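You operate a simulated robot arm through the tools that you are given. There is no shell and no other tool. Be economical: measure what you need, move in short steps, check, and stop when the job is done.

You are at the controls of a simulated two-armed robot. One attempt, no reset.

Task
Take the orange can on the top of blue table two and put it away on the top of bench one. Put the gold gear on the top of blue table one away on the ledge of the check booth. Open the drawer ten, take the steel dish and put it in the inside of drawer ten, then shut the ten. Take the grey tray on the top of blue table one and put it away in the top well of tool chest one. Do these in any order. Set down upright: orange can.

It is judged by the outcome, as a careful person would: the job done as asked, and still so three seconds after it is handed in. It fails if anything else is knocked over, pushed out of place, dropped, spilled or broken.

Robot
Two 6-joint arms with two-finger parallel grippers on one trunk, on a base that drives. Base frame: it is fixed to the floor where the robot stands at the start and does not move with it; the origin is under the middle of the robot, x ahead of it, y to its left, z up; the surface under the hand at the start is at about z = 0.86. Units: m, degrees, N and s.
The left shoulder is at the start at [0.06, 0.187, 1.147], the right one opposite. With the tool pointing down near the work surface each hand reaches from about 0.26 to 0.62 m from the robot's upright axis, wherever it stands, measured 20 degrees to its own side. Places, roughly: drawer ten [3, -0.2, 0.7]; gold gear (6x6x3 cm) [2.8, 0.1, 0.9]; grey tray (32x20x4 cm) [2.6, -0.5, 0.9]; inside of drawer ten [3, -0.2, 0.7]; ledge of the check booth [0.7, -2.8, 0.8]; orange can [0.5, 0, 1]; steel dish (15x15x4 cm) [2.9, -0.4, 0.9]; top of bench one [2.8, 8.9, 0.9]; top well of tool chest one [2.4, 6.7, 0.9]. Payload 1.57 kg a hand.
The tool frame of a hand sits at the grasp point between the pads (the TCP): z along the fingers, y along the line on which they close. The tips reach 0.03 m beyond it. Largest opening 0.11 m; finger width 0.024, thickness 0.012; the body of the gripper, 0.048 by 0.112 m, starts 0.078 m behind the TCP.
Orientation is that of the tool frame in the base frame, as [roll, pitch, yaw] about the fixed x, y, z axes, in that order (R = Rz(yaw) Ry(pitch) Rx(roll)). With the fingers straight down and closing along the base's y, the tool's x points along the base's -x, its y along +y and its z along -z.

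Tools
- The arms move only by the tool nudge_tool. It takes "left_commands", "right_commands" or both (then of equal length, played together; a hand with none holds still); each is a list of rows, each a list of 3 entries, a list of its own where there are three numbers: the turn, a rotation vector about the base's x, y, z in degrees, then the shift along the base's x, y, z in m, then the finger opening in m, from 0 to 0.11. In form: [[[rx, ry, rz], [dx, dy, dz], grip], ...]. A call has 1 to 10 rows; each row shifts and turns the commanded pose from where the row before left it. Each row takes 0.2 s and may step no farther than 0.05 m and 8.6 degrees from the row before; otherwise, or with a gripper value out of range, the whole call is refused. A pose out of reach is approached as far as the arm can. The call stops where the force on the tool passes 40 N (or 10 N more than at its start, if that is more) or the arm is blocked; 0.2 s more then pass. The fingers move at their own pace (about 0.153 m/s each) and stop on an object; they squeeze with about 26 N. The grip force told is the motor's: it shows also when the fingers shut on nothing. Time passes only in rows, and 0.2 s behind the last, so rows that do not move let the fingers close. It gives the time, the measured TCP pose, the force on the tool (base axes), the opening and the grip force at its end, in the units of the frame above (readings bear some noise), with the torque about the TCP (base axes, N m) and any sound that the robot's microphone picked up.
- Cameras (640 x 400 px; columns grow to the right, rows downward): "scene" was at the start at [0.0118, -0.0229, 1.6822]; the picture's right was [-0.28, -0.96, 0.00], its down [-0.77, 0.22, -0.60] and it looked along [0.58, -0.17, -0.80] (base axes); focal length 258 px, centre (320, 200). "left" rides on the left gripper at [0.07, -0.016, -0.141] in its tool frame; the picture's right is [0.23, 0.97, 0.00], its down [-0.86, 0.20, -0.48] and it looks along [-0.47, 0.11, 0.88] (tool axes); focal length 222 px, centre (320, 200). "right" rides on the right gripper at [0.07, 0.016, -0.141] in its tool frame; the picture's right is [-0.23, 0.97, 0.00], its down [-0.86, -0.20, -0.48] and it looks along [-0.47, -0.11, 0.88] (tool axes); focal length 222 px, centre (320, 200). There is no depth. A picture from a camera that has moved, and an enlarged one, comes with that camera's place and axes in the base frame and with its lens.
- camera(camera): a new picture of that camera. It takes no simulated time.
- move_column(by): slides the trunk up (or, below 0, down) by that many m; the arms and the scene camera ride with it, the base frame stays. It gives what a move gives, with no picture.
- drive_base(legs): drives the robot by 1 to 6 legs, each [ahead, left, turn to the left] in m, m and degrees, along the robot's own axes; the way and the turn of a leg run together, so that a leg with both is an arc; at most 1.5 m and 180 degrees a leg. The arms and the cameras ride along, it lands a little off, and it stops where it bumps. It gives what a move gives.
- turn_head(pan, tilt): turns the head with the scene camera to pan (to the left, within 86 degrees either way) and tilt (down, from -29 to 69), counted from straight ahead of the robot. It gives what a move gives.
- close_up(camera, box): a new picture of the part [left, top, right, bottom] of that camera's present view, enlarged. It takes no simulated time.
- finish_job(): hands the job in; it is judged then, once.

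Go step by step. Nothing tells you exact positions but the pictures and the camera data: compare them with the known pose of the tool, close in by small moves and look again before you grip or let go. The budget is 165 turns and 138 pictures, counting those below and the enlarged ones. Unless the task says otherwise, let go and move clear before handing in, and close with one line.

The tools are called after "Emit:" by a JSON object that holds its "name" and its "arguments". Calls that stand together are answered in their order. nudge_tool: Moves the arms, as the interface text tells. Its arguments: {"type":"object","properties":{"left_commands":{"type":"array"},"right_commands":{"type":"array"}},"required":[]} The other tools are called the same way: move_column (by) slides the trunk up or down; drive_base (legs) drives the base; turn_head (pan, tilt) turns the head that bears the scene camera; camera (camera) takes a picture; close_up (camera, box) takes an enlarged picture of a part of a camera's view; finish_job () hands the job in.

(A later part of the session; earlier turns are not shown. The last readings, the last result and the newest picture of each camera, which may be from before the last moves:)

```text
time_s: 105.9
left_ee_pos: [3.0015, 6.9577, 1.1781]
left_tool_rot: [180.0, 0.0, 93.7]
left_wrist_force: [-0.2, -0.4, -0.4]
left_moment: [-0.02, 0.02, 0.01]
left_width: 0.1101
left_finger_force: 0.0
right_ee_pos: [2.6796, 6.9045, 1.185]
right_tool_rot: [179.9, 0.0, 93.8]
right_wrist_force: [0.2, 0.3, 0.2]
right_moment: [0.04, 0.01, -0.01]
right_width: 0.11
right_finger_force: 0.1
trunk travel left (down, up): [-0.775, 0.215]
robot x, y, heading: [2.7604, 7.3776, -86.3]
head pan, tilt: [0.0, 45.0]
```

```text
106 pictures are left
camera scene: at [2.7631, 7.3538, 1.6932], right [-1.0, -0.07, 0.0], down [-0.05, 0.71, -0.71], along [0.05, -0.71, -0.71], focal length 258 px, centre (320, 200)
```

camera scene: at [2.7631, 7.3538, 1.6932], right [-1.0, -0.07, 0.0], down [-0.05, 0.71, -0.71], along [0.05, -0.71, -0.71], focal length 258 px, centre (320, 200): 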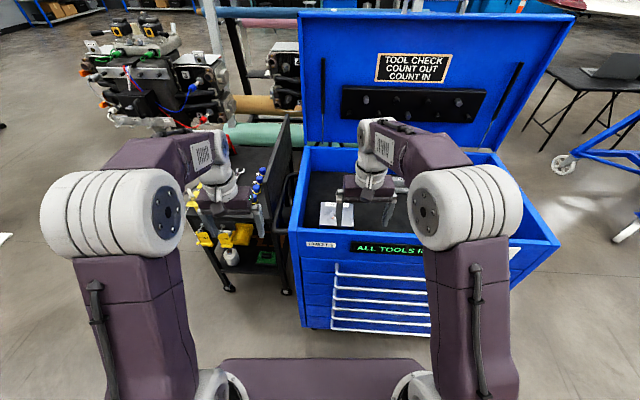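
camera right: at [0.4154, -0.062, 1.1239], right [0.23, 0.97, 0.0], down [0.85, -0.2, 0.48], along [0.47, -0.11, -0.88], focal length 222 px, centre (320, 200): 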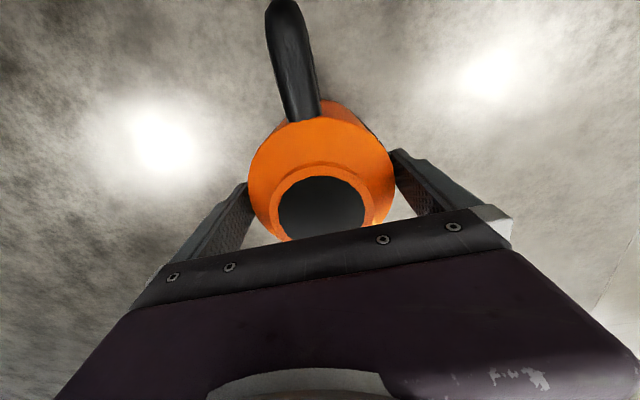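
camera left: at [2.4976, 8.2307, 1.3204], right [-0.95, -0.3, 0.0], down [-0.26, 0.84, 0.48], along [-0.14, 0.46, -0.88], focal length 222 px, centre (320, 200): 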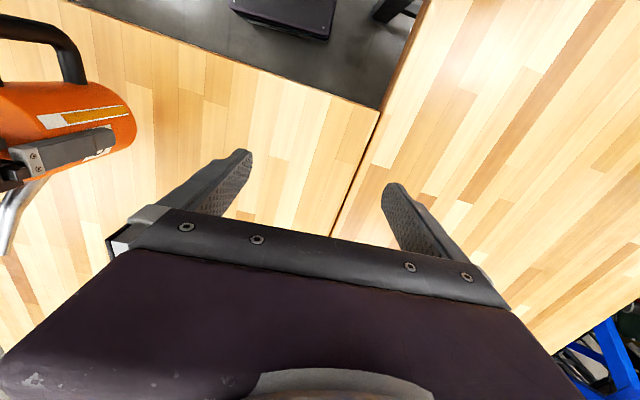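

The well's rim is near z 1.03 and spans x 2.06–2.87, y 6.36–6.84. I check the contents from a shifted position and with the right wrist camera.

Emit:
{"name": "drive_base", "arguments": {"legs": [[0, 0, -4], [0, -0.4, 0]]}}

Emit:
{"name": "camera", "arguments": {"camera": "scene"}}

Emit:
{"name": "camera", "arguments": {"camera": "right"}}

```text
time_s: 108.8
left_ee_pos: [2.571, 6.9432, 1.179]
left_tool_rot: [-180.0, 0.0, 89.8]
left_wrist_force: [-0.1, 0.0, -0.3]
left_moment: [0.0, -0.01, 0.01]
left_width: 0.11
left_finger_force: 0.1
right_ee_pos: [2.247, 6.9152, 1.1854]
right_tool_rot: [-179.9, -0.1, 89.8]
right_wrist_force: [0.7, -0.3, -0.1]
right_moment: [-0.01, 0.02, -0.02]
right_width: 0.1098
right_finger_force: 0.1
trunk travel left (down, up): [-0.775, 0.215]
robot x, y, heading: [2.3567, 7.3807, -90.2]
head pan, tilt: [0.0, 45.0]
```

```text
105 pictures are left
camera scene: at [2.361, 7.3559, 1.6932], right [-1.0, 0.0, 0.0], down [0.0, 0.71, -0.71], along [0.0, -0.71, -0.71], focal length 258 px, centre (320, 200)
```

scene: 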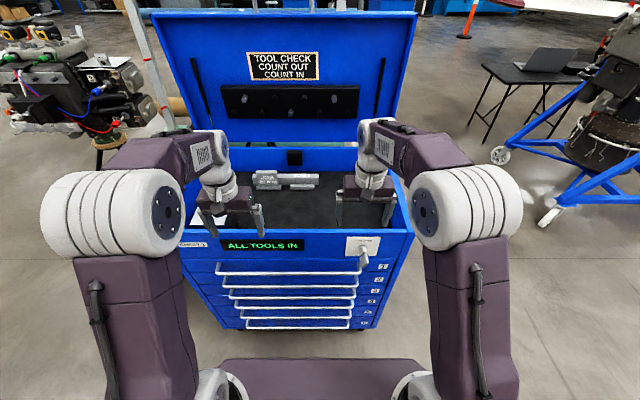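

```text
104 pictures are left
camera right: at [2.2639, 6.9839, 1.3274], right [0.97, -0.23, 0.0], down [-0.2, -0.85, 0.48], along [-0.11, -0.47, -0.88], focal length 222 px, centre (320, 200)
```

right: 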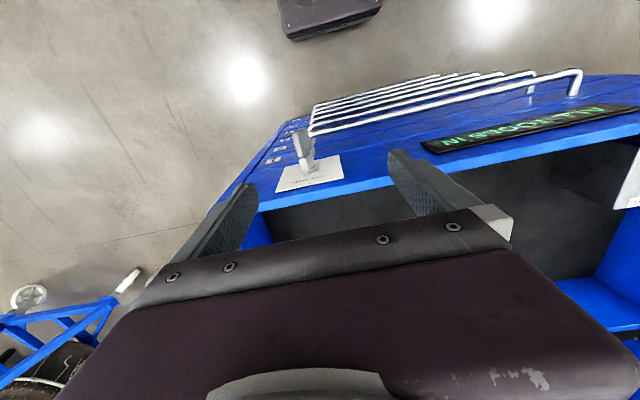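

Inside, a tool lies at the back (y > 6.53) and a box at x > 2.7, so the tray fits at about (2.36, 6.68). I drive back out toward table one.

Emit:
{"name": "drive_base", "arguments": {"legs": [[0, 0, -90], [0.93, 0, 0], [0, 0, 90], [1.5, 0, 0], [1.5, 0, 0], [1.5, 0, 0]]}}

```text
time_s: 142.6
left_ee_pos: [2.0232, 2.441, 1.1779]
left_tool_rot: [-180.0, 0.0, 96.3]
left_wrist_force: [0.3, -0.8, 0.7]
left_moment: [-0.01, -0.01, -0.02]
left_width: 0.1099
left_finger_force: 0.2
right_ee_pos: [1.7035, 2.3754, 1.1855]
right_tool_rot: [-180.0, 0.0, 96.3]
right_wrist_force: [-0.2, -0.7, 0.4]
right_moment: [0.0, -0.01, 0.01]
right_width: 0.1102
right_finger_force: 0.1
trunk travel left (down, up): [-0.775, 0.215]
robot x, y, heading: [1.7609, 2.8474, -83.6]
head pan, tilt: [0.0, 45.0]
```

I turn to face +x and slide right toward the front of table one.

Emit:
{"name": "drive_base", "arguments": {"legs": [[0, 0, 83.6], [-0.05, -1.3, 0], [0, -1.4, 0]]}}

Emit:
{"name": "turn_head", "arguments": {"pan": -10, "tilt": 40}}

Emit:
{"name": "camera", "arguments": {"camera": "scene"}}

```text
time_s: 158.8
left_ee_pos: [2.0152, 0.4218, 1.1793]
left_tool_rot: [-180.0, 0.0, 176.8]
left_wrist_force: [0.5, -0.4, -0.8]
left_moment: [0.0, 0.03, 0.02]
left_width: 0.1102
left_finger_force: 0.1
right_ee_pos: [2.0279, 0.0955, 1.1851]
right_tool_rot: [180.0, 0.0, 176.9]
right_wrist_force: [-0.8, 0.4, 0.5]
right_moment: [0.02, -0.01, -0.03]
right_width: 0.11
right_finger_force: 0.0
trunk travel left (down, up): [-0.775, 0.215]
robot x, y, heading: [1.5705, 0.2312, -3.3]
head pan, tilt: [0.0, 45.0]
```

```text
time_s: 159.6
left_ee_pos: [2.0139, 0.4214, 1.1786]
left_tool_rot: [180.0, 0.1, 176.7]
left_wrist_force: [0.4, 0.4, -0.2]
left_moment: [0.03, 0.01, 0.01]
left_width: 0.11
left_finger_force: 0.0
right_ee_pos: [2.0277, 0.0963, 1.1854]
right_tool_rot: [-180.0, 0.0, 177.0]
right_wrist_force: [-0.1, 0.9, 0.3]
right_moment: [-0.01, -0.01, -0.01]
right_width: 0.1101
right_finger_force: 0.1
trunk travel left (down, up): [-0.775, 0.215]
robot x, y, heading: [1.5652, 0.2348, -3.4]
head pan, tilt: [-10.0, 40.0]
```

```text
103 pictures are left
camera scene: at [1.5918, 0.2148, 1.7004], right [-0.23, -0.97, 0.0], down [-0.63, 0.15, -0.77], along [0.75, -0.17, -0.64], focal length 258 px, centre (320, 200)
```

scene: 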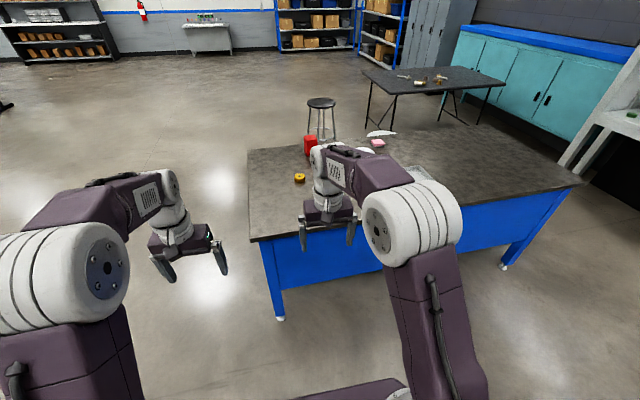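

Odometry agrees with the table corner at (2.37, 0.32). I slide right until centred on the tray, then close in.

Emit:
{"name": "drive_base", "arguments": {"legs": [[0, 0, 3.4], [0, -0.7, 0], [0.42, 0, 0]]}}

Emit:
{"name": "turn_head", "arguments": {"pan": 0, "tilt": 50}}

Emit:
{"name": "camera", "arguments": {"camera": "scene"}}

```text
time_s: 165.9
left_ee_pos: [2.4272, -0.2466, 1.1783]
left_tool_rot: [-180.0, 0.1, 178.8]
left_wrist_force: [0.3, 0.4, 0.7]
left_moment: [-0.01, 0.01, 0.01]
left_width: 0.1097
left_finger_force: 0.1
right_ee_pos: [2.4508, -0.5714, 1.1867]
right_tool_rot: [-180.0, 0.0, 178.8]
right_wrist_force: [-0.4, 0.3, 0.6]
right_moment: [0.0, -0.01, -0.01]
right_width: 0.11
right_finger_force: 0.0
trunk travel left (down, up): [-0.775, 0.215]
robot x, y, heading: [1.9888, -0.4505, -1.1]
head pan, tilt: [-10.0, 40.0]
```

```text
time_s: 166.7
left_ee_pos: [2.4295, -0.2462, 1.1778]
left_tool_rot: [180.0, -0.1, 178.9]
left_wrist_force: [0.8, -0.1, 0.4]
left_moment: [0.01, 0.01, 0.03]
left_width: 0.11
left_finger_force: 0.1
right_ee_pos: [2.4543, -0.5709, 1.1843]
right_tool_rot: [180.0, 0.0, 179.0]
right_wrist_force: [0.2, -0.1, 0.2]
right_moment: [0.0, 0.0, 0.01]
right_width: 0.11
right_finger_force: 0.0
trunk travel left (down, up): [-0.775, 0.215]
robot x, y, heading: [1.987, -0.454, -1.2]
head pan, tilt: [0.0, 50.0]
```

```text
102 pictures are left
camera scene: at [2.0078, -0.4538, 1.6863], right [-0.02, -1.0, 0.0], down [-0.77, 0.01, -0.64], along [0.64, -0.01, -0.77], focal length 258 px, centre (320, 200)
```

scene: 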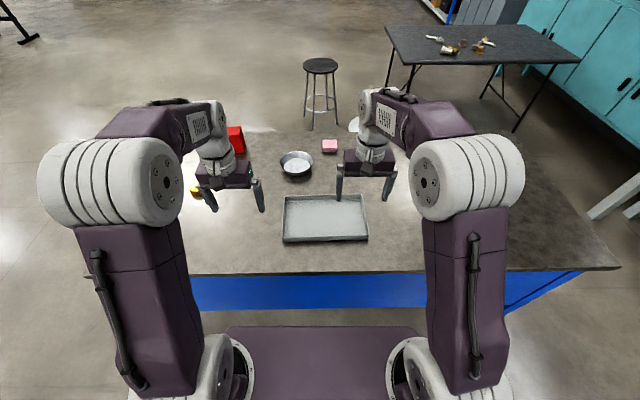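

The tray is at x 2.494–2.69, y −0.643 to −0.325. I move a bit closer, centre on it, and bring both hands over its short end walls.

Emit:
{"name": "drive_base", "arguments": {"legs": [[0, 0, 1.2], [0.07, -0.03, 0]]}}

```text
time_s: 168.1
left_ee_pos: [2.4891, -0.2654, 1.1796]
left_tool_rot: [180.0, 0.2, -179.9]
left_wrist_force: [-0.5, -0.4, 0.8]
left_moment: [-0.02, -0.01, 0.0]
left_width: 0.1097
left_finger_force: 0.1
right_ee_pos: [2.5204, -0.5885, 1.1869]
right_tool_rot: [-179.9, 0.2, -179.8]
right_wrist_force: [-0.2, 0.0, 0.4]
right_moment: [-0.01, -0.05, -0.01]
right_width: 0.1103
right_finger_force: 0.1
trunk travel left (down, up): [-0.775, 0.215]
robot x, y, heading: [2.0587, -0.4836, 0.1]
head pan, tilt: [0.0, 50.0]
```

Emit:
{"name": "nudge_tool", "arguments": {"left_commands": [[[0, 0, 0], [0.035, -0.02, 0], 0.11], [[0, 0, 0], [0.035, -0.02, 0], 0.11], [[0, 0, 0], [0.033, -0.02, 0], 0.11], [[0, 0, 0], [0, 0, -0.045], 0.11], [[0, 0, 0], [0, 0, -0.045], 0.11], [[0, 0, 0], [0, 0, -0.045], 0.11], [[0, 0, 0], [0, 0, -0.045], 0.11], [[0, 0, 0], [0, 0, 0], 0.11]], "right_commands": [[[0, 0, 0], [0.025, -0.018, 0], 0.11], [[0, 0, 0], [0.025, -0.018, 0], 0.11], [[0, 0, 0], [0.022, -0.018, 0], 0.11], [[0, 0, 0], [0, 0, -0.046], 0.11], [[0, 0, 0], [0, 0, -0.046], 0.11], [[0, 0, 0], [0, 0, -0.046], 0.11], [[0, 0, 0], [0, 0, -0.047], 0.11], [[0, 0, 0], [0, 0, 0], 0.11]]}}

Emit:
{"name": "close_up", "arguments": {"camera": "scene", "box": [220, 130, 440, 290]}}

Emit:
{"name": "camera", "arguments": {"camera": "left"}}

Emit:
{"name": "camera", "arguments": {"camera": "right"}}

```text
time_s: 169.9
left_ee_pos: [2.596, -0.3235, 1.0001]
left_tool_rot: [179.9, 0.1, -179.9]
left_wrist_force: [-0.3, -0.7, 0.3]
left_moment: [-0.02, 0.02, 0.0]
left_width: 0.1098
left_finger_force: 0.1
right_ee_pos: [2.5984, -0.6418, 0.9988]
right_tool_rot: [180.0, 0.0, -179.9]
right_wrist_force: [-0.1, -0.1, -1.0]
right_moment: [-0.02, 0.0, -0.01]
right_width: 0.1103
right_finger_force: 0.1
trunk travel left (down, up): [-0.775, 0.215]
robot x, y, heading: [2.0601, -0.48, 0.4]
head pan, tilt: [0.0, 50.0]
```

```text
2.50 times, centred on (330, 210) of scene
camera zoom: at [2.0754, -0.4827, 1.6863], right [0.0, -1.0, 0.0], down [-0.77, 0.0, -0.64], along [0.64, 0.0, -0.77], focal length 644 px, centre (295, 175)
```

zoom: 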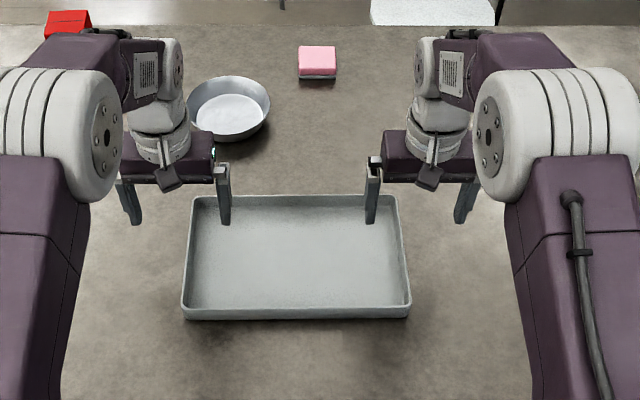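

```text
100 pictures are left
camera left: at [2.5268, -0.3397, 1.1409], right [-0.23, 0.97, 0.0], down [0.85, 0.2, 0.48], along [0.47, 0.11, -0.88], focal length 222 px, centre (320, 200)
```

left: 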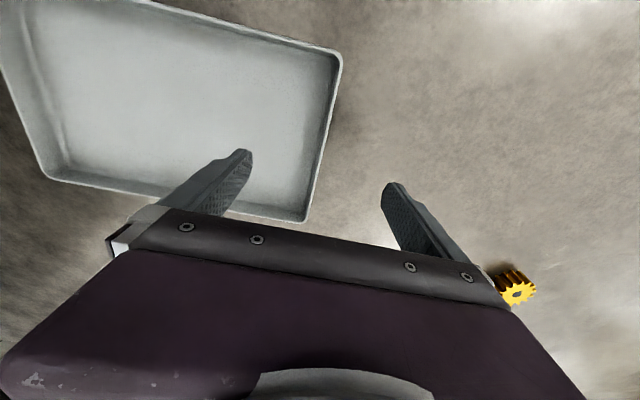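

```text
99 pictures are left
camera right: at [2.5281, -0.626, 1.1411], right [0.22, 0.97, 0.0], down [0.86, -0.2, 0.48], along [0.47, -0.11, -0.88], focal length 222 px, centre (320, 200)
```

right: 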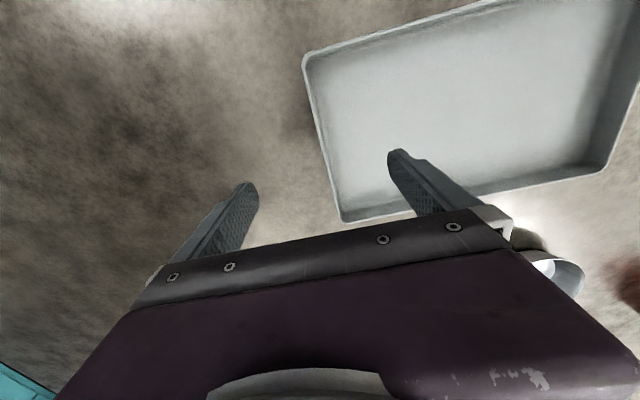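

Both hands straddle the end walls well; the right needs +6 mm in y. I lower both to the rim depth and look.

Emit:
{"name": "nudge_tool", "arguments": {"left_commands": [[[0, 0, 0], [0, 0, -0.03], 0.11], [[0, 0, 0], [0, 0, -0.03], 0.11], [[0, 0, 0], [0, 0, -0.02], 0.11], [[0, 0, 0], [0, 0, -0.017], 0.11], [[0, 0, 0], [0, 0, 0], 0.11]], "right_commands": [[[0, 0, 0], [-0.002, 0.006, -0.03], 0.11], [[0, 0, 0], [0, 0, -0.03], 0.11], [[0, 0, 0], [0, 0, -0.02], 0.11], [[0, 0, 0], [0, 0, -0.016], 0.11], [[0, 0, 0], [0, 0, 0], 0.11]]}}

Emit:
{"name": "close_up", "arguments": {"camera": "scene", "box": [220, 130, 440, 290]}}

```text
time_s: 171.1
left_ee_pos: [2.5964, -0.326, 0.9029]
left_tool_rot: [180.0, 0.1, -179.9]
left_wrist_force: [0.4, 0.0, -0.6]
left_moment: [0.0, 0.04, 0.0]
left_width: 0.1102
left_finger_force: 0.0
right_ee_pos: [2.5955, -0.639, 0.903]
right_tool_rot: [180.0, 0.1, -179.8]
right_wrist_force: [0.4, 0.2, -0.2]
right_moment: [0.0, 0.02, 0.01]
right_width: 0.11
right_finger_force: 0.0
trunk travel left (down, up): [-0.775, 0.215]
robot x, y, heading: [2.0577, -0.4819, 0.3]
head pan, tilt: [0.0, 50.0]
```

```text
2.50 times, centred on (330, 210) of scene
camera zoom: at [2.0761, -0.4826, 1.6863], right [0.0, -1.0, 0.0], down [-0.77, 0.0, -0.64], along [0.64, 0.0, -0.77], focal length 644 px, centre (295, 175)
```

zoom: 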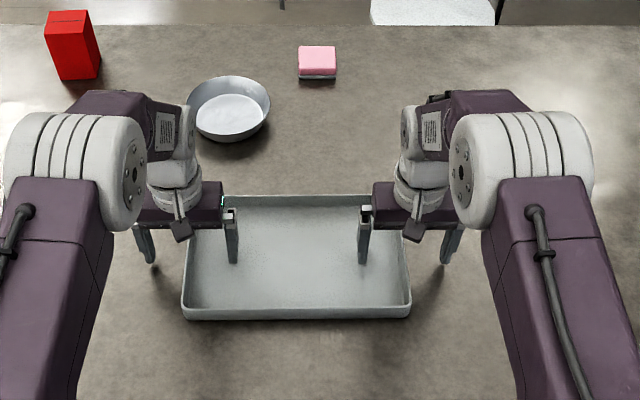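

Both hands are in place. I go 3 mm lower and close both hands on the end walls together.

Emit:
{"name": "nudge_tool", "arguments": {"left_commands": [[[0, 0, 0], [0, 0, -0.003], 0.08], [[0, 0, 0], [0, 0, 0], 0.05], [[0, 0, 0], [0, 0, 0], 0.025], [[0, 0, 0], [0, 0, 0], 0.0], [[0, 0, 0], [0, 0, 0], 0.0], [[0, 0, 0], [0, 0, 0], 0.0]], "right_commands": [[[0, 0, 0], [0, 0, -0.003], 0.08], [[0, 0, 0], [0, 0, 0], 0.05], [[0, 0, 0], [0, 0, 0], 0.025], [[0, 0, 0], [0, 0, 0], 0.0], [[0, 0, 0], [0, 0, 0], 0.0], [[0, 0, 0], [0, 0, 0], 0.0]]}}

```text
time_s: 172.5
left_ee_pos: [2.594, -0.3259, 0.8988]
left_tool_rot: [179.8, 0.0, -179.9]
left_wrist_force: [2.3, 38.3, 2.1]
left_moment: [0.53, -0.03, 0.42]
left_width: 0.004
left_finger_force: 24.7
right_ee_pos: [2.5948, -0.6403, 0.9009]
right_tool_rot: [-179.9, -0.1, -179.8]
right_wrist_force: [-1.2, -37.8, 2.4]
right_moment: [-0.52, 0.01, 0.35]
right_width: 0.0038
right_finger_force: 24.5
trunk travel left (down, up): [-0.775, 0.215]
robot x, y, heading: [2.0566, -0.4794, -0.1]
head pan, tilt: [0.0, 50.0]
```

Both have the wall, but the hands press inward with 38 N. I ease each outward by 2 mm.

Emit:
{"name": "nudge_tool", "arguments": {"left_commands": [[[0, 0, 0], [0, 0.002, 0], 0.0], [[0, 0, 0], [0, 0, 0], 0.0]], "right_commands": [[[0, 0, 0], [0, -0.002, 0], 0.0], [[0, 0, 0], [0, 0, 0], 0.0]]}}

```text
time_s: 173.1
left_ee_pos: [2.5954, -0.3241, 0.9004]
left_tool_rot: [179.9, 0.1, -179.8]
left_wrist_force: [3.0, 20.3, -0.7]
left_moment: [0.39, 0.0, 0.49]
left_width: 0.0038
left_finger_force: 24.3
right_ee_pos: [2.594, -0.641, 0.9014]
right_tool_rot: [-179.9, -0.1, -179.6]
right_wrist_force: [-2.5, -21.5, 8.1]
right_moment: [-0.35, 0.68, 0.42]
right_width: 0.0038
right_finger_force: 24.4
trunk travel left (down, up): [-0.775, 0.215]
robot x, y, heading: [2.0626, -0.483, 0.2]
head pan, tilt: [0.0, 50.0]
```

Emit:
{"name": "nudge_tool", "arguments": {"left_commands": [[[0, 0, 0], [0, 0.002, 0], 0.0], [[0, 0, 0], [0, 0, 0], 0.0]], "right_commands": [[[0, 0, 0], [0, -0.002, 0], 0.0], [[0, 0, 0], [0, 0, 0], 0.0]]}}

Emit:
{"name": "nudge_tool", "arguments": {"left_commands": [[[0, 0, 0], [0, 0, 0.01], 0.0], [[0, 0, 0], [0, 0, 0.02], 0.0], [[0, 0, 0], [0, 0, 0.03], 0.0], [[0, 0, 0], [0, 0, 0], 0.0]], "right_commands": [[[0, 0, 0], [0, 0, 0.01], 0.0], [[0, 0, 0], [0, 0, 0.02], 0.0], [[0, 0, 0], [0, 0, 0.03], 0.0], [[0, 0, 0], [0, 0, 0], 0.0]]}}

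Emit:
{"name": "camera", "arguments": {"camera": "scene"}}

```text
time_s: 173.7
left_ee_pos: [2.5952, -0.3243, 0.8994]
left_tool_rot: [-179.7, 0.1, -179.9]
left_wrist_force: [2.4, -15.8, -0.6]
left_moment: [-0.1, 0.32, 0.53]
left_width: 0.0039
left_finger_force: 24.5
right_ee_pos: [2.5948, -0.6413, 0.9018]
right_tool_rot: [179.8, 0.1, -179.8]
right_wrist_force: [-3.6, 12.8, 8.0]
right_moment: [0.21, 0.32, 0.47]
right_width: 0.0034
right_finger_force: 25.1
trunk travel left (down, up): [-0.775, 0.215]
robot x, y, heading: [2.0623, -0.4819, 0.1]
head pan, tilt: [0.0, 50.0]
```

```text
time_s: 174.7
left_ee_pos: [2.5965, -0.3249, 0.9589]
left_tool_rot: [-179.8, 0.0, -179.8]
left_wrist_force: [1.9, -36.1, -0.6]
left_moment: [-0.52, -0.02, 0.26]
left_width: 0.0035
left_finger_force: 24.6
right_ee_pos: [2.5945, -0.6414, 0.9612]
right_tool_rot: [179.8, -0.1, -179.8]
right_wrist_force: [-1.6, 36.9, -2.2]
right_moment: [0.5, 0.02, 0.31]
right_width: 0.0036
right_finger_force: 24.1
trunk travel left (down, up): [-0.775, 0.215]
robot x, y, heading: [2.0615, -0.4817, -0.1]
head pan, tilt: [0.0, 50.0]
```

```text
97 pictures are left
camera scene: at [2.0779, -0.4826, 1.6862], right [0.0, -1.0, 0.0], down [-0.77, 0.0, -0.64], along [0.64, 0.0, -0.77], focal length 258 px, centre (320, 200)
```

scene: 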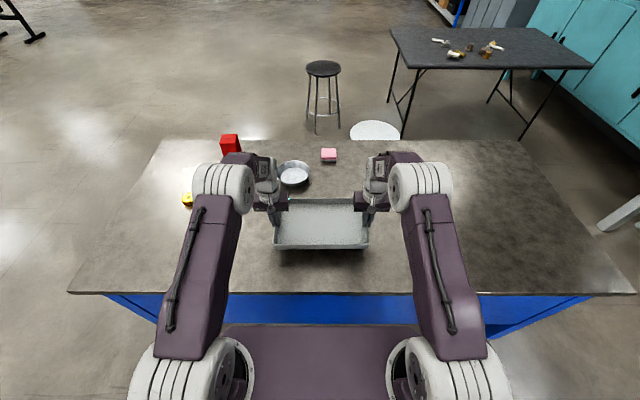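

The tray is up, held level. I relax the outward pull by 2 mm each, then raise it and bring it nearer.

Emit:
{"name": "nudge_tool", "arguments": {"left_commands": [[[0, 0, 0], [0, -0.002, 0], 0.0], [[0, 0, 0], [-0.02, 0, 0.03], 0.0], [[0, 0, 0], [-0.02, 0, 0.04], 0.0], [[0, 0, 0], [-0.02, 0, 0.04], 0.0], [[0, 0, 0], [-0.02, 0, 0.04], 0.0], [[0, 0, 0], [-0.03, 0, 0.03], 0.0], [[0, 0, 0], [0, 0, 0], 0.0]], "right_commands": [[[0, 0, 0], [0, 0.002, 0], 0.0], [[0, 0, 0], [-0.02, 0, 0.03], 0.0], [[0, 0, 0], [-0.02, 0, 0.04], 0.0], [[0, 0, 0], [-0.02, 0, 0.04], 0.0], [[0, 0, 0], [-0.02, 0, 0.04], 0.0], [[0, 0, 0], [-0.03, 0, 0.03], 0.0], [[0, 0, 0], [0, 0, 0], 0.0]]}}

Emit:
{"name": "camera", "arguments": {"camera": "scene"}}

```text
time_s: 176.3
left_ee_pos: [2.4873, -0.3247, 1.1405]
left_tool_rot: [-179.9, -0.1, -179.7]
left_wrist_force: [1.5, -25.2, -4.5]
left_moment: [0.1, 0.01, 0.39]
left_width: 0.0039
left_finger_force: 24.3
right_ee_pos: [2.4859, -0.6404, 1.1378]
right_tool_rot: [179.9, -0.1, -179.9]
right_wrist_force: [-2.6, 25.6, 1.0]
right_moment: [0.86, 0.12, 0.42]
right_width: 0.0036
right_finger_force: 24.5
trunk travel left (down, up): [-0.775, 0.215]
robot x, y, heading: [2.06, -0.4801, -0.2]
head pan, tilt: [0.0, 50.0]
```

```text
96 pictures are left
camera scene: at [2.079, -0.4828, 1.6862], right [0.0, -1.0, 0.0], down [-0.77, 0.0, -0.64], along [0.64, 0.0, -0.77], focal length 258 px, centre (320, 200)
```

scene: 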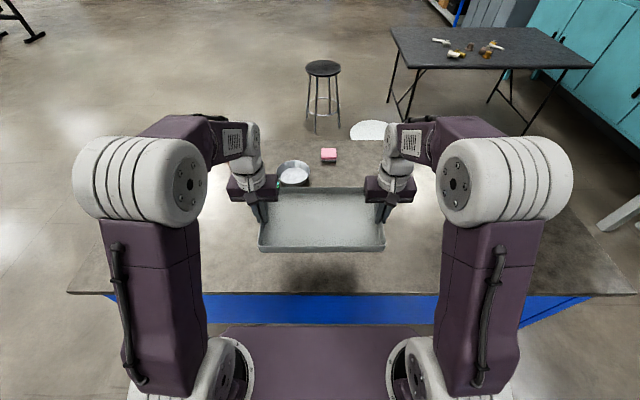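

The tray hangs level. I ease the tension a bit more and drive back out and up the aisle.

Emit:
{"name": "nudge_tool", "arguments": {"left_commands": [[[0, 0, 0], [0, -0.001, 0], 0.0], [[0, 0, 0], [0, 0, 0], 0.0]], "right_commands": [[[0, 0, 0], [0, 0.001, 0], 0.0], [[0, 0, 0], [0, 0, 0], 0.0]]}}

Emit:
{"name": "drive_base", "arguments": {"legs": [[-0.45, 0, 0], [0, 1.4, 0], [0, 0, 90], [1.5, 0, 0]]}}

```text
time_s: 176.9
left_ee_pos: [2.4879, -0.3242, 1.1382]
left_tool_rot: [179.9, 0.0, -179.8]
left_wrist_force: [1.2, -9.0, -3.5]
left_moment: [0.11, 0.15, 0.43]
left_width: 0.0035
left_finger_force: 24.5
right_ee_pos: [2.4846, -0.6412, 1.1404]
right_tool_rot: [-179.9, -0.1, -179.8]
right_wrist_force: [-2.5, 8.2, 0.3]
right_moment: [0.48, -0.14, 0.36]
right_width: 0.0034
right_finger_force: 24.8
trunk travel left (down, up): [-0.775, 0.215]
robot x, y, heading: [2.0622, -0.4803, 0.1]
head pan, tilt: [0.0, 50.0]
```

```text
time_s: 197.3
left_ee_pos: [1.544, 2.9202, 1.1401]
left_tool_rot: [179.9, -0.1, -91.9]
left_wrist_force: [-22.2, 3.8, -3.1]
left_moment: [0.07, 0.54, 0.41]
left_width: 0.0037
left_finger_force: 24.5
right_ee_pos: [1.8603, 2.9075, 1.1393]
right_tool_rot: [-179.9, 0.0, -91.8]
right_wrist_force: [21.7, -4.0, 0.1]
right_moment: [-0.06, -0.05, 0.31]
right_width: 0.0037
right_finger_force: 24.2
trunk travel left (down, up): [-0.775, 0.215]
robot x, y, heading: [1.6839, 2.4897, 88.3]
head pan, tilt: [0.0, 50.0]
```

Emit:
{"name": "drive_base", "arguments": {"legs": [[0, 0, 4.7], [1.5, 0, 0], [1.5, 0, 0], [1.4, 0, 0]]}}

Emit:
{"name": "camera", "arguments": {"camera": "scene"}}

```text
time_s: 218.7
left_ee_pos: [1.0871, 7.239, 1.1398]
left_tool_rot: [179.8, 0.0, -82.6]
left_wrist_force: [-6.8, 0.8, -3.5]
left_moment: [0.03, 0.29, 0.35]
left_width: 0.0035
left_finger_force: 24.7
right_ee_pos: [1.4021, 7.2778, 1.1393]
right_tool_rot: [-179.8, 0.0, -82.5]
right_wrist_force: [6.7, -1.5, 1.3]
right_moment: [-0.07, 0.19, 0.26]
right_width: 0.0034
right_finger_force: 24.7
trunk travel left (down, up): [-0.775, 0.215]
robot x, y, heading: [1.2961, 6.838, 97.0]
head pan, tilt: [0.0, 50.0]
```

```text
95 pictures are left
camera scene: at [1.2943, 6.8502, 1.6863], right [0.99, 0.13, 0.0], down [0.1, -0.76, -0.64], along [-0.08, 0.64, -0.77], focal length 258 px, centre (320, 200)
```

scene: 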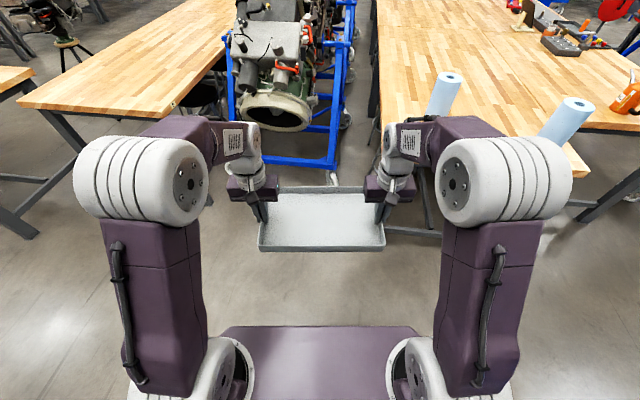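

I turn to face +x, slide left and drive in front of the chest.

Emit:
{"name": "drive_base", "arguments": {"legs": [[0, 0, -97], [0, 0.5, 0]]}}

```text
time_s: 225.7
left_ee_pos: [1.7057, 7.504, 1.1395]
left_tool_rot: [179.8, 0.0, -178.5]
left_wrist_force: [1.4, 2.2, -2.7]
left_moment: [0.2, -0.05, 0.36]
left_width: 0.0036
left_finger_force: 24.5
right_ee_pos: [1.7125, 7.1862, 1.1397]
right_tool_rot: [-180.0, 0.0, -178.3]
right_wrist_force: [-2.2, -1.1, -0.5]
right_moment: [0.3, 0.05, 0.29]
right_width: 0.0037
right_finger_force: 25.1
trunk travel left (down, up): [-0.775, 0.215]
robot x, y, heading: [1.2851, 7.3355, 1.7]
head pan, tilt: [0.0, 50.0]
```

Emit:
{"name": "drive_base", "arguments": {"legs": [[1.07, 0, 0], [0, 0, -91.7]]}}

Emit:
{"name": "camera", "arguments": {"camera": "scene"}}

```text
time_s: 234.9
left_ee_pos: [2.5123, 6.9649, 1.1393]
left_tool_rot: [179.9, 0.0, 92.9]
left_wrist_force: [0.7, -2.4, -3.3]
left_moment: [-0.04, -0.17, 0.31]
left_width: 0.0035
left_finger_force: 24.5
right_ee_pos: [2.1956, 6.9517, 1.139]
right_tool_rot: [-180.0, 0.1, 93.0]
right_wrist_force: [0.3, 1.4, 1.0]
right_moment: [0.06, -0.32, 0.3]
right_width: 0.0037
right_finger_force: 24.9
trunk travel left (down, up): [-0.775, 0.215]
robot x, y, heading: [2.3338, 7.3851, -87.0]
head pan, tilt: [0.0, 50.0]
```

```text
94 pictures are left
camera scene: at [2.3369, 7.3652, 1.6863], right [-1.0, -0.05, 0.0], down [-0.04, 0.77, -0.64], along [0.03, -0.64, -0.77], focal length 258 px, centre (320, 200)
```

scene: 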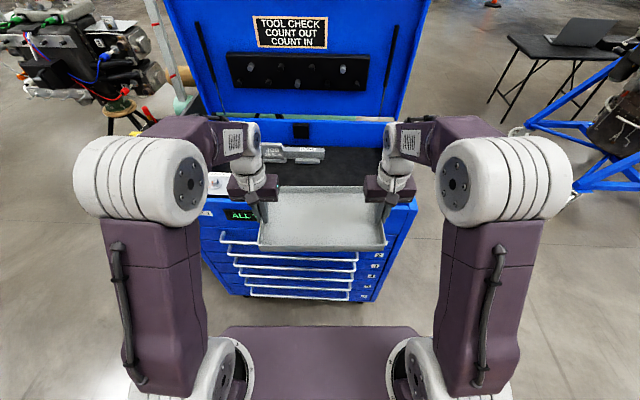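

Tray is over the front of the chest. I square up, shift slightly and close in a little.

Emit:
{"name": "drive_base", "arguments": {"legs": [[0, 0, -3], [0.14, 0.03, 0]]}}

Emit:
{"name": "camera", "arguments": {"camera": "scene"}}

```text
time_s: 236.7
left_ee_pos: [2.5189, 6.8163, 1.1412]
left_tool_rot: [179.9, 0.2, 89.9]
left_wrist_force: [-0.6, -2.2, -2.6]
left_moment: [-0.17, -0.15, 0.35]
left_width: 0.0033
left_finger_force: 24.5
right_ee_pos: [2.2015, 6.8199, 1.1397]
right_tool_rot: [-179.8, 0.0, 90.1]
right_wrist_force: [-0.9, 2.1, 0.7]
right_moment: [0.14, -0.29, 0.24]
right_width: 0.0036
right_finger_force: 24.9
trunk travel left (down, up): [-0.775, 0.215]
robot x, y, heading: [2.3629, 7.2429, -90.2]
head pan, tilt: [0.0, 50.0]
```

```text
93 pictures are left
camera scene: at [2.3644, 7.2269, 1.6863], right [-1.0, 0.0, 0.0], down [0.0, 0.77, -0.64], along [0.0, -0.64, -0.77], focal length 258 px, centre (320, 200)
```

scene: 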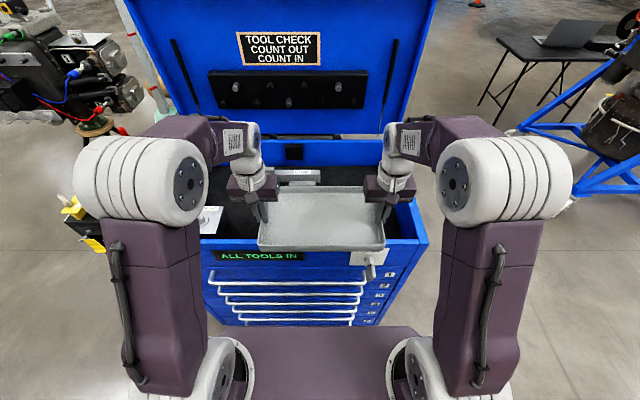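

The free strip lies right ahead. I move the tray 0.135 m over the well and check clearance before lowering.

Emit:
{"name": "nudge_tool", "arguments": {"left_commands": [[[0, 0, 0], [0, -0.035, 0], 0.0], [[0, 0, 0], [0, -0.035, 0], 0.0], [[0, 0, 0], [0, -0.035, 0], 0.0], [[0, 0, 0], [0, -0.03, 0], 0.0], [[0, 0, 0], [0, 0, -0.02], 0.0], [[0, 0, 0], [0, 0, -0.02], 0.0], [[0, 0, 0], [0, 0, 0], 0.0]], "right_commands": [[[0, 0, 0], [0, -0.035, 0], 0.0], [[0, 0, 0], [0, -0.035, 0], 0.0], [[0, 0, 0], [0, -0.035, 0], 0.0], [[0, 0, 0], [0, -0.03, 0], 0.0], [[0, 0, 0], [0, 0, -0.02], 0.0], [[0, 0, 0], [0, 0, -0.02], 0.0], [[0, 0, 0], [0, 0, 0], 0.0]]}}

Emit:
{"name": "close_up", "arguments": {"camera": "scene", "box": [180, 120, 460, 290]}}

Emit:
{"name": "camera", "arguments": {"camera": "left"}}

Emit:
{"name": "camera", "arguments": {"camera": "right"}}

```text
time_s: 238.3
left_ee_pos: [2.5194, 6.6782, 1.0981]
left_tool_rot: [179.8, -0.1, 90.0]
left_wrist_force: [8.8, 0.2, -3.7]
left_moment: [-0.11, -0.62, 0.01]
left_width: 0.0037
left_finger_force: 24.5
right_ee_pos: [2.2043, 6.6828, 1.0962]
right_tool_rot: [-179.7, -0.1, 90.1]
right_wrist_force: [-8.8, -1.0, 2.1]
right_moment: [0.1, -0.47, -0.02]
right_width: 0.0034
right_finger_force: 24.2
trunk travel left (down, up): [-0.775, 0.215]
robot x, y, heading: [2.3678, 7.2444, -90.1]
head pan, tilt: [0.0, 50.0]
```

```text
2.29 times, centred on (320, 205) of scene
camera zoom: at [2.3652, 7.2224, 1.6862], right [-1.0, 0.0, 0.0], down [0.0, 0.77, -0.64], along [0.0, -0.64, -0.77], focal length 589 px, centre (320, 189)
```

zoom: 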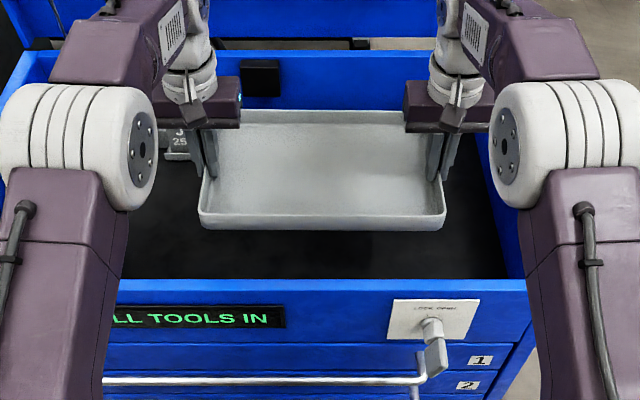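

```text
91 pictures are left
camera left: at [2.504, 6.7483, 1.2397], right [0.97, 0.23, 0.0], down [0.2, -0.86, 0.48], along [0.11, -0.47, -0.88], focal length 222 px, centre (320, 200)
```

left: 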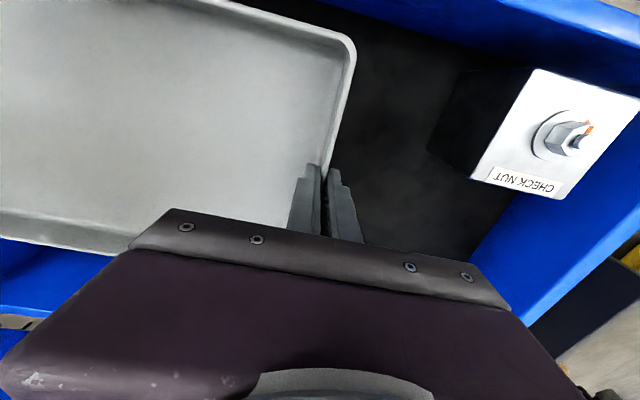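

```text
90 pictures are left
camera right: at [2.2203, 6.7524, 1.2372], right [0.97, -0.23, 0.0], down [-0.2, -0.86, 0.48], along [-0.11, -0.47, -0.88], focal length 222 px, centre (320, 200)
```

right: 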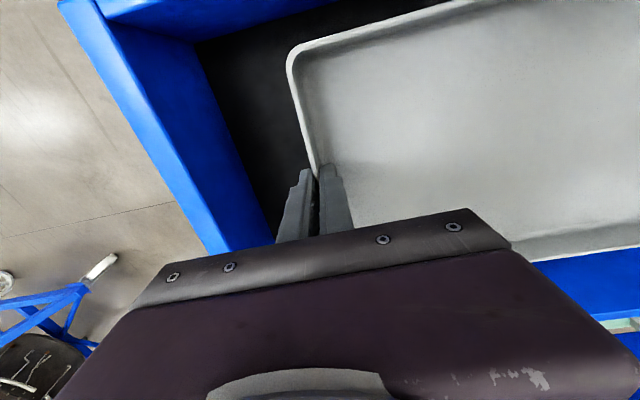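

Clearances are fine; shifting 2 cm to +x gives more room to the right wall. I lower into the well.

Emit:
{"name": "nudge_tool", "arguments": {"left_commands": [[[0, 0, 0], [0.01, 0, 0], 0.0], [[0, 0, 0], [0.01, 0, 0], 0.0], [[0, 0, 0], [0, 0, -0.03], 0.0], [[0, 0, 0], [0, 0, -0.03], 0.0], [[0, 0, 0], [0, 0, -0.03], 0.0], [[0, 0, 0], [0, 0, -0.02], 0.0], [[0, 0, 0], [0, 0, 0], 0.0]], "right_commands": [[[0, 0, 0], [0.01, 0, 0], 0.0], [[0, 0, 0], [0.01, 0, 0], 0.0], [[0, 0, 0], [0, 0, -0.03], 0.0], [[0, 0, 0], [0, 0, -0.03], 0.0], [[0, 0, 0], [0, 0, -0.03], 0.0], [[0, 0, 0], [0, 0, -0.02], 0.0], [[0, 0, 0], [0, 0, 0], 0.0]]}}

Emit:
{"name": "close_up", "arguments": {"camera": "scene", "box": [180, 120, 460, 290]}}

```text
time_s: 239.9
left_ee_pos: [2.5372, 6.6776, 0.9897]
left_tool_rot: [179.8, 0.0, 89.8]
left_wrist_force: [5.9, 0.9, -3.8]
left_moment: [0.01, -0.39, -0.05]
left_width: 0.0035
left_finger_force: 24.3
right_ee_pos: [2.222, 6.6853, 0.989]
right_tool_rot: [-179.9, -0.2, 90.0]
right_wrist_force: [-4.2, -0.5, 1.4]
right_moment: [0.02, -0.36, -0.11]
right_width: 0.0037
right_finger_force: 24.9
trunk travel left (down, up): [-0.775, 0.215]
robot x, y, heading: [2.3638, 7.2444, -89.7]
head pan, tilt: [0.0, 50.0]
```

```text
2.29 times, centred on (320, 205) of scene
camera zoom: at [2.3654, 7.2242, 1.6863], right [-1.0, 0.0, 0.0], down [0.0, 0.77, -0.64], along [0.0, -0.64, -0.77], focal length 589 px, centre (320, 189)
```

zoom: 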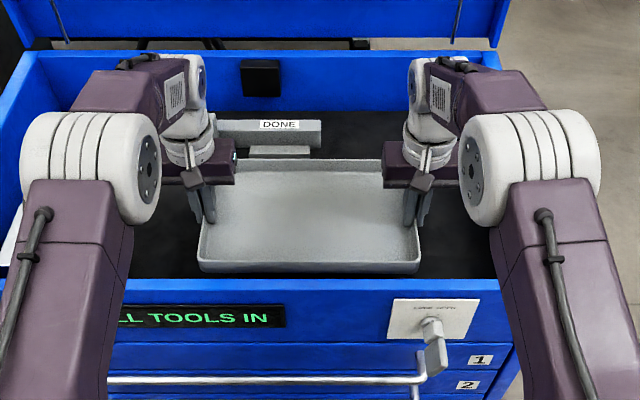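

Emit:
{"name": "nudge_tool", "arguments": {"left_commands": [[[0, 0, 0], [0, 0, -0.01], 0.0], [[0, 0, 0], [0, 0, -0.01], 0.0], [[0, 0, 0], [0, 0, -0.008], 0.0], [[0, 0, 0], [0, 0, 0], 0.0]], "right_commands": [[[0, 0, 0], [0, 0, -0.01], 0.0], [[0, 0, 0], [0, 0, -0.01], 0.0], [[0, 0, 0], [0, 0, -0.008], 0.0], [[0, 0, 0], [0, 0, 0], 0.0]]}}

Emit:
{"name": "nudge_tool", "arguments": {"left_commands": [[[0, 0, 0], [0, 0, -0.005], 0.0], [[0, 0, 0], [0, 0, -0.005], 0.0], [[0, 0, 0], [0, 0, 0], 0.0]], "right_commands": [[[0, 0, 0], [0, 0, -0.005], 0.0], [[0, 0, 0], [0, 0, -0.005], 0.0], [[0, 0, 0], [0, 0, 0], 0.0]]}}

Emit:
{"name": "close_up", "arguments": {"camera": "scene", "box": [180, 120, 460, 290]}}

```text
time_s: 240.9
left_ee_pos: [2.5392, 6.6786, 0.9613]
left_tool_rot: [179.9, 0.1, 90.0]
left_wrist_force: [8.4, -0.9, -1.2]
left_moment: [-0.07, -0.08, 0.1]
left_width: 0.0037
left_finger_force: 24.8
right_ee_pos: [2.221, 6.6821, 0.9617]
right_tool_rot: [-179.8, -0.1, 90.1]
right_wrist_force: [-7.8, 0.4, -1.1]
right_moment: [0.09, 0.01, 0.03]
right_width: 0.0037
right_finger_force: 24.3
trunk travel left (down, up): [-0.775, 0.215]
robot x, y, heading: [2.3652, 7.2423, -89.9]
head pan, tilt: [0.0, 50.0]
```

```text
time_s: 241.7
left_ee_pos: [2.5379, 6.6778, 0.9507]
left_tool_rot: [179.8, 0.0, 89.8]
left_wrist_force: [11.2, -0.2, -1.1]
left_moment: [-0.18, -0.09, 0.19]
left_width: 0.0037
left_finger_force: 24.2
right_ee_pos: [2.2239, 6.6814, 0.9523]
right_tool_rot: [-179.8, -0.1, 90.1]
right_wrist_force: [-13.8, 1.0, -1.7]
right_moment: [0.21, 0.13, 0.08]
right_width: 0.0036
right_finger_force: 24.5
trunk travel left (down, up): [-0.775, 0.215]
robot x, y, heading: [2.3606, 7.244, -90.0]
head pan, tilt: [0.0, 50.0]
```

```text
2.29 times, centred on (320, 205) of scene
camera zoom: at [2.3653, 7.2237, 1.6863], right [-1.0, 0.0, 0.0], down [0.0, 0.77, -0.64], along [0.0, -0.64, -0.77], focal length 589 px, centre (320, 189)
```

zoom: 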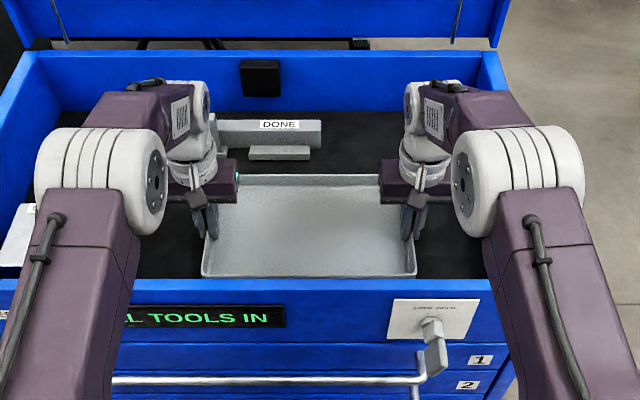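

Emit:
{"name": "nudge_tool", "arguments": {"left_commands": [[[0, 0, 0], [0, 0, -0.005], 0.0], [[0, 0, 0], [0, 0, -0.005], 0.0], [[0, 0, 0], [0, 0, 0], 0.0]], "right_commands": [[[0, 0, 0], [0, 0, -0.005], 0.0], [[0, 0, 0], [0, 0, -0.005], 0.0], [[0, 0, 0], [0, 0, 0], 0.0]]}}

Emit:
{"name": "nudge_tool", "arguments": {"left_commands": [[[0, 0, 0], [0, 0, -0.004], 0.0], [[0, 0, 0], [0, 0, -0.004], 0.0], [[0, 0, 0], [0, 0, 0], 0.0]], "right_commands": [[[0, 0, 0], [0, 0, -0.004], 0.0], [[0, 0, 0], [0, 0, -0.004], 0.0], [[0, 0, 0], [0, 0, 0], 0.0]]}}

```text
time_s: 242.5
left_ee_pos: [2.5394, 6.679, 0.9418]
left_tool_rot: [179.9, 0.1, 89.8]
left_wrist_force: [15.7, -0.2, -1.3]
left_moment: [-0.28, -0.25, 0.16]
left_width: 0.0035
left_finger_force: 24.3
right_ee_pos: [2.2233, 6.682, 0.9416]
right_tool_rot: [-179.8, -0.1, 90.1]
right_wrist_force: [-15.1, 0.6, -0.4]
right_moment: [0.28, 0.06, 0.07]
right_width: 0.0038
right_finger_force: 24.9
trunk travel left (down, up): [-0.775, 0.215]
robot x, y, heading: [2.3664, 7.242, -90.0]
head pan, tilt: [0.0, 50.0]
```

```text
time_s: 243.3
left_ee_pos: [2.5383, 6.6803, 0.9379]
left_tool_rot: [179.9, 0.4, 90.0]
left_wrist_force: [11.9, -4.4, 19.9]
left_moment: [-0.19, -0.14, 0.57]
left_width: 0.0043
left_finger_force: 24.9
right_ee_pos: [2.2226, 6.6848, 0.9354]
right_tool_rot: [-179.9, 0.3, 90.1]
right_wrist_force: [-12.4, -5.7, 19.7]
right_moment: [-0.13, 0.03, 0.39]
right_width: 0.004
right_finger_force: 24.4
trunk travel left (down, up): [-0.775, 0.215]
robot x, y, heading: [2.3643, 7.2439, -90.1]
head pan, tilt: [0.0, 50.0]
```

The tray rests on the well's floor (20 N up on both). I ease, open the fingers modestly and rise straight out.

Emit:
{"name": "nudge_tool", "arguments": {"left_commands": [[[0, 0, 0], [0, 0, 0.003], 0.0], [[0, 0, 0], [0, 0, 0], 0.03], [[0, 0, 0], [0, 0, 0], 0.04], [[0, 0, 0], [0, 0, 0.02], 0.04], [[0, 0, 0], [0, 0, 0.04], 0.04], [[0, 0, 0], [0, 0, 0.04], 0.04], [[0, 0, 0], [0, 0, 0.04], 0.04], [[0, 0, 0], [0, 0, 0.04], 0.04], [[0, 0, 0], [0, 0, 0.04], 0.04]], "right_commands": [[[0, 0, 0], [0, 0, 0.003], 0.0], [[0, 0, 0], [0, 0, 0], 0.03], [[0, 0, 0], [0, 0, 0], 0.04], [[0, 0, 0], [0, 0, 0.02], 0.04], [[0, 0, 0], [0, 0, 0.04], 0.04], [[0, 0, 0], [0, 0, 0.04], 0.04], [[0, 0, 0], [0, 0, 0.04], 0.04], [[0, 0, 0], [0, 0, 0.04], 0.04], [[0, 0, 0], [0, 0, 0.04], 0.04]]}}

Emit:
{"name": "camera", "arguments": {"camera": "scene"}}

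```text
time_s: 245.3
left_ee_pos: [2.536, 6.6814, 1.1581]
left_tool_rot: [179.8, 0.1, 89.8]
left_wrist_force: [0.0, -0.1, 0.1]
left_moment: [0.01, 0.02, -0.01]
left_width: 0.0399
left_finger_force: 0.1
right_ee_pos: [2.2245, 6.6868, 1.1581]
right_tool_rot: [-179.9, 0.0, 90.0]
right_wrist_force: [0.1, 0.6, -0.3]
right_moment: [0.01, -0.02, -0.01]
right_width: 0.0401
right_finger_force: 0.1
trunk travel left (down, up): [-0.775, 0.215]
robot x, y, heading: [2.3652, 7.2437, -89.8]
head pan, tilt: [0.0, 50.0]
```

```text
87 pictures are left
camera scene: at [2.3652, 7.2252, 1.6862], right [-1.0, 0.0, 0.0], down [0.0, 0.77, -0.64], along [0.0, -0.64, -0.77], focal length 258 px, centre (320, 200)
```

scene: 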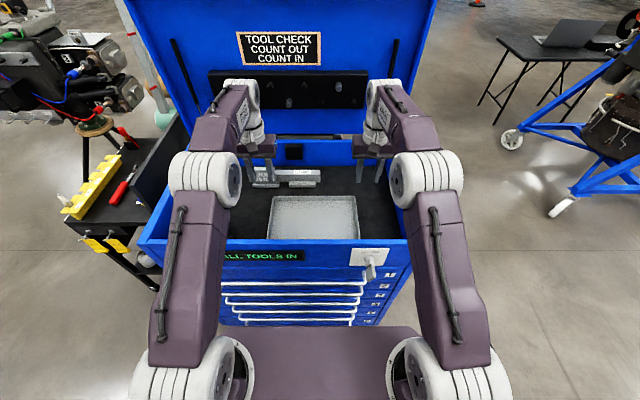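

The tray lies in the top well. I pull the hands back and drive out, heading for the far side of table one where the drawer should be.

Emit:
{"name": "nudge_tool", "arguments": {"left_commands": [[[0, 0, 0], [0, 0.045, 0.01], 0.11], [[0, 0, 0], [0, 0.045, 0.01], 0.11], [[0, 0, 0], [0, 0.045, 0], 0.11], [[0, 0, 0], [0, 0.045, 0], 0.11]], "right_commands": [[[0, 0, 0], [0, 0.045, 0.01], 0.11], [[0, 0, 0], [0, 0.045, 0.01], 0.11], [[0, 0, 0], [0, 0.045, 0], 0.11], [[0, 0, 0], [0, 0.045, 0], 0.11]]}}

Emit:
{"name": "close_up", "arguments": {"camera": "scene", "box": [200, 130, 440, 290]}}

Emit:
{"name": "drive_base", "arguments": {"legs": [[-0.13, 0, 0], [0, 0, -90], [0.93, 0, 0], [0, 0, 90], [1.5, 0, 0], [1.5, 0, 0]]}}

```text
time_s: 246.3
left_ee_pos: [2.5371, 6.8649, 1.1745]
left_tool_rot: [179.9, 0.5, 89.9]
left_wrist_force: [-0.1, 1.3, 0.4]
left_moment: [-0.05, 0.02, 0.02]
left_width: 0.11
left_finger_force: 0.0
right_ee_pos: [2.2223, 6.8695, 1.1819]
right_tool_rot: [-179.9, 0.1, 90.1]
right_wrist_force: [-0.8, 0.4, 0.3]
right_moment: [-0.06, 0.02, 0.02]
right_width: 0.1103
right_finger_force: 0.1
trunk travel left (down, up): [-0.775, 0.215]
robot x, y, heading: [2.3652, 7.2449, -89.6]
head pan, tilt: [0.0, 50.0]
```

```text
2.50 times, centred on (320, 210) of scene
camera zoom: at [2.3653, 7.2309, 1.6863], right [-1.0, 0.0, 0.0], down [0.0, 0.76, -0.65], along [0.0, -0.65, -0.76], focal length 644 px, centre (320, 175)
```

zoom: 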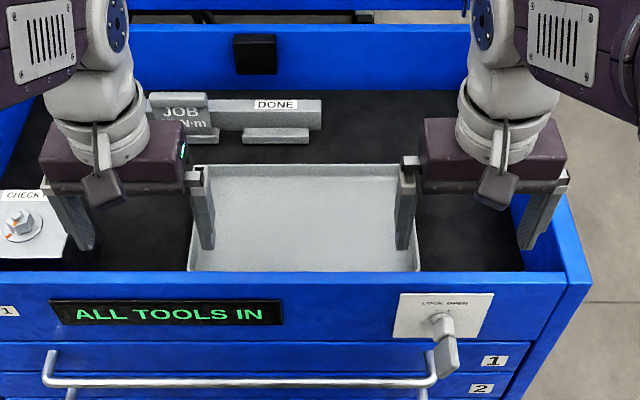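

```text
time_s: 273.6
left_ee_pos: [1.702, 3.9717, 1.1732]
left_tool_rot: [180.0, 0.1, 93.6]
left_wrist_force: [0.3, -0.2, 0.2]
left_moment: [0.03, 0.0, 0.01]
left_width: 0.11
left_finger_force: 0.0
right_ee_pos: [1.3872, 3.9546, 1.1801]
right_tool_rot: [-179.8, 0.0, 94.0]
right_wrist_force: [-0.2, 0.1, 1.3]
right_moment: [0.01, 0.02, -0.03]
right_width: 0.1099
right_finger_force: 0.0
trunk travel left (down, up): [-0.775, 0.215]
robot x, y, heading: [1.5032, 4.3415, -85.9]
head pan, tilt: [0.0, 50.0]
```

Emit:
{"name": "drive_base", "arguments": {"legs": [[1.5, 0, 0], [0, 0, 46], [1.4, 0, 0], [1.4, 0, 0], [0, 0, -95]]}}

Emit:
{"name": "turn_head", "arguments": {"pan": 0, "tilt": 28}}

Emit:
{"name": "camera", "arguments": {"camera": "scene"}}

```text
time_s: 300.2
left_ee_pos: [3.6307, 0.6604, 1.1727]
left_tool_rot: [179.8, 0.0, 47.6]
left_wrist_force: [0.1, -0.4, -0.9]
left_moment: [-0.02, -0.03, 0.02]
left_width: 0.1103
left_finger_force: 0.1
right_ee_pos: [3.4002, 0.8755, 1.1813]
right_tool_rot: [-179.9, -0.1, 48.0]
right_wrist_force: [0.4, 0.0, 0.1]
right_moment: [-0.04, -0.01, 0.0]
right_width: 0.11
right_finger_force: 0.0
trunk travel left (down, up): [-0.775, 0.215]
robot x, y, heading: [3.7591, 1.0624, -132.2]
head pan, tilt: [0.0, 50.0]
```

```text
time_s: 301.1
left_ee_pos: [3.6299, 0.6609, 1.1744]
left_tool_rot: [179.8, 0.1, 47.7]
left_wrist_force: [0.6, 0.3, 0.5]
left_moment: [-0.01, 0.0, 0.02]
left_width: 0.1101
left_finger_force: 0.0
right_ee_pos: [3.4011, 0.8761, 1.1804]
right_tool_rot: [-179.8, -0.1, 48.0]
right_wrist_force: [-0.5, 0.1, 0.7]
right_moment: [0.0, -0.01, 0.02]
right_width: 0.1104
right_finger_force: 0.0
trunk travel left (down, up): [-0.775, 0.215]
robot x, y, heading: [3.7618, 1.0627, -132.2]
head pan, tilt: [0.0, 28.0]
```

```text
85 pictures are left
camera scene: at [3.7395, 1.0347, 1.7189], right [-0.74, 0.67, 0.0], down [0.32, 0.35, -0.88], along [-0.59, -0.65, -0.47], focal length 258 px, centre (320, 200)
```

scene: 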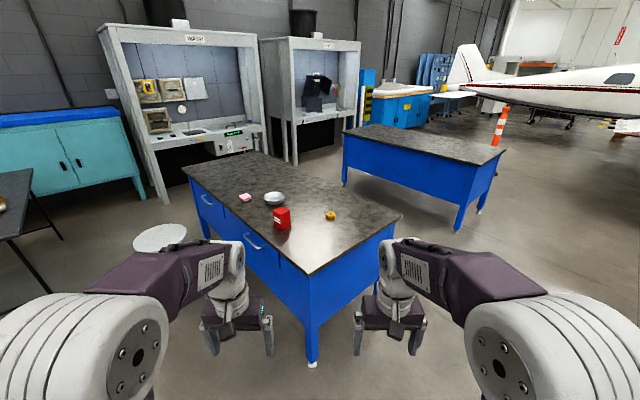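

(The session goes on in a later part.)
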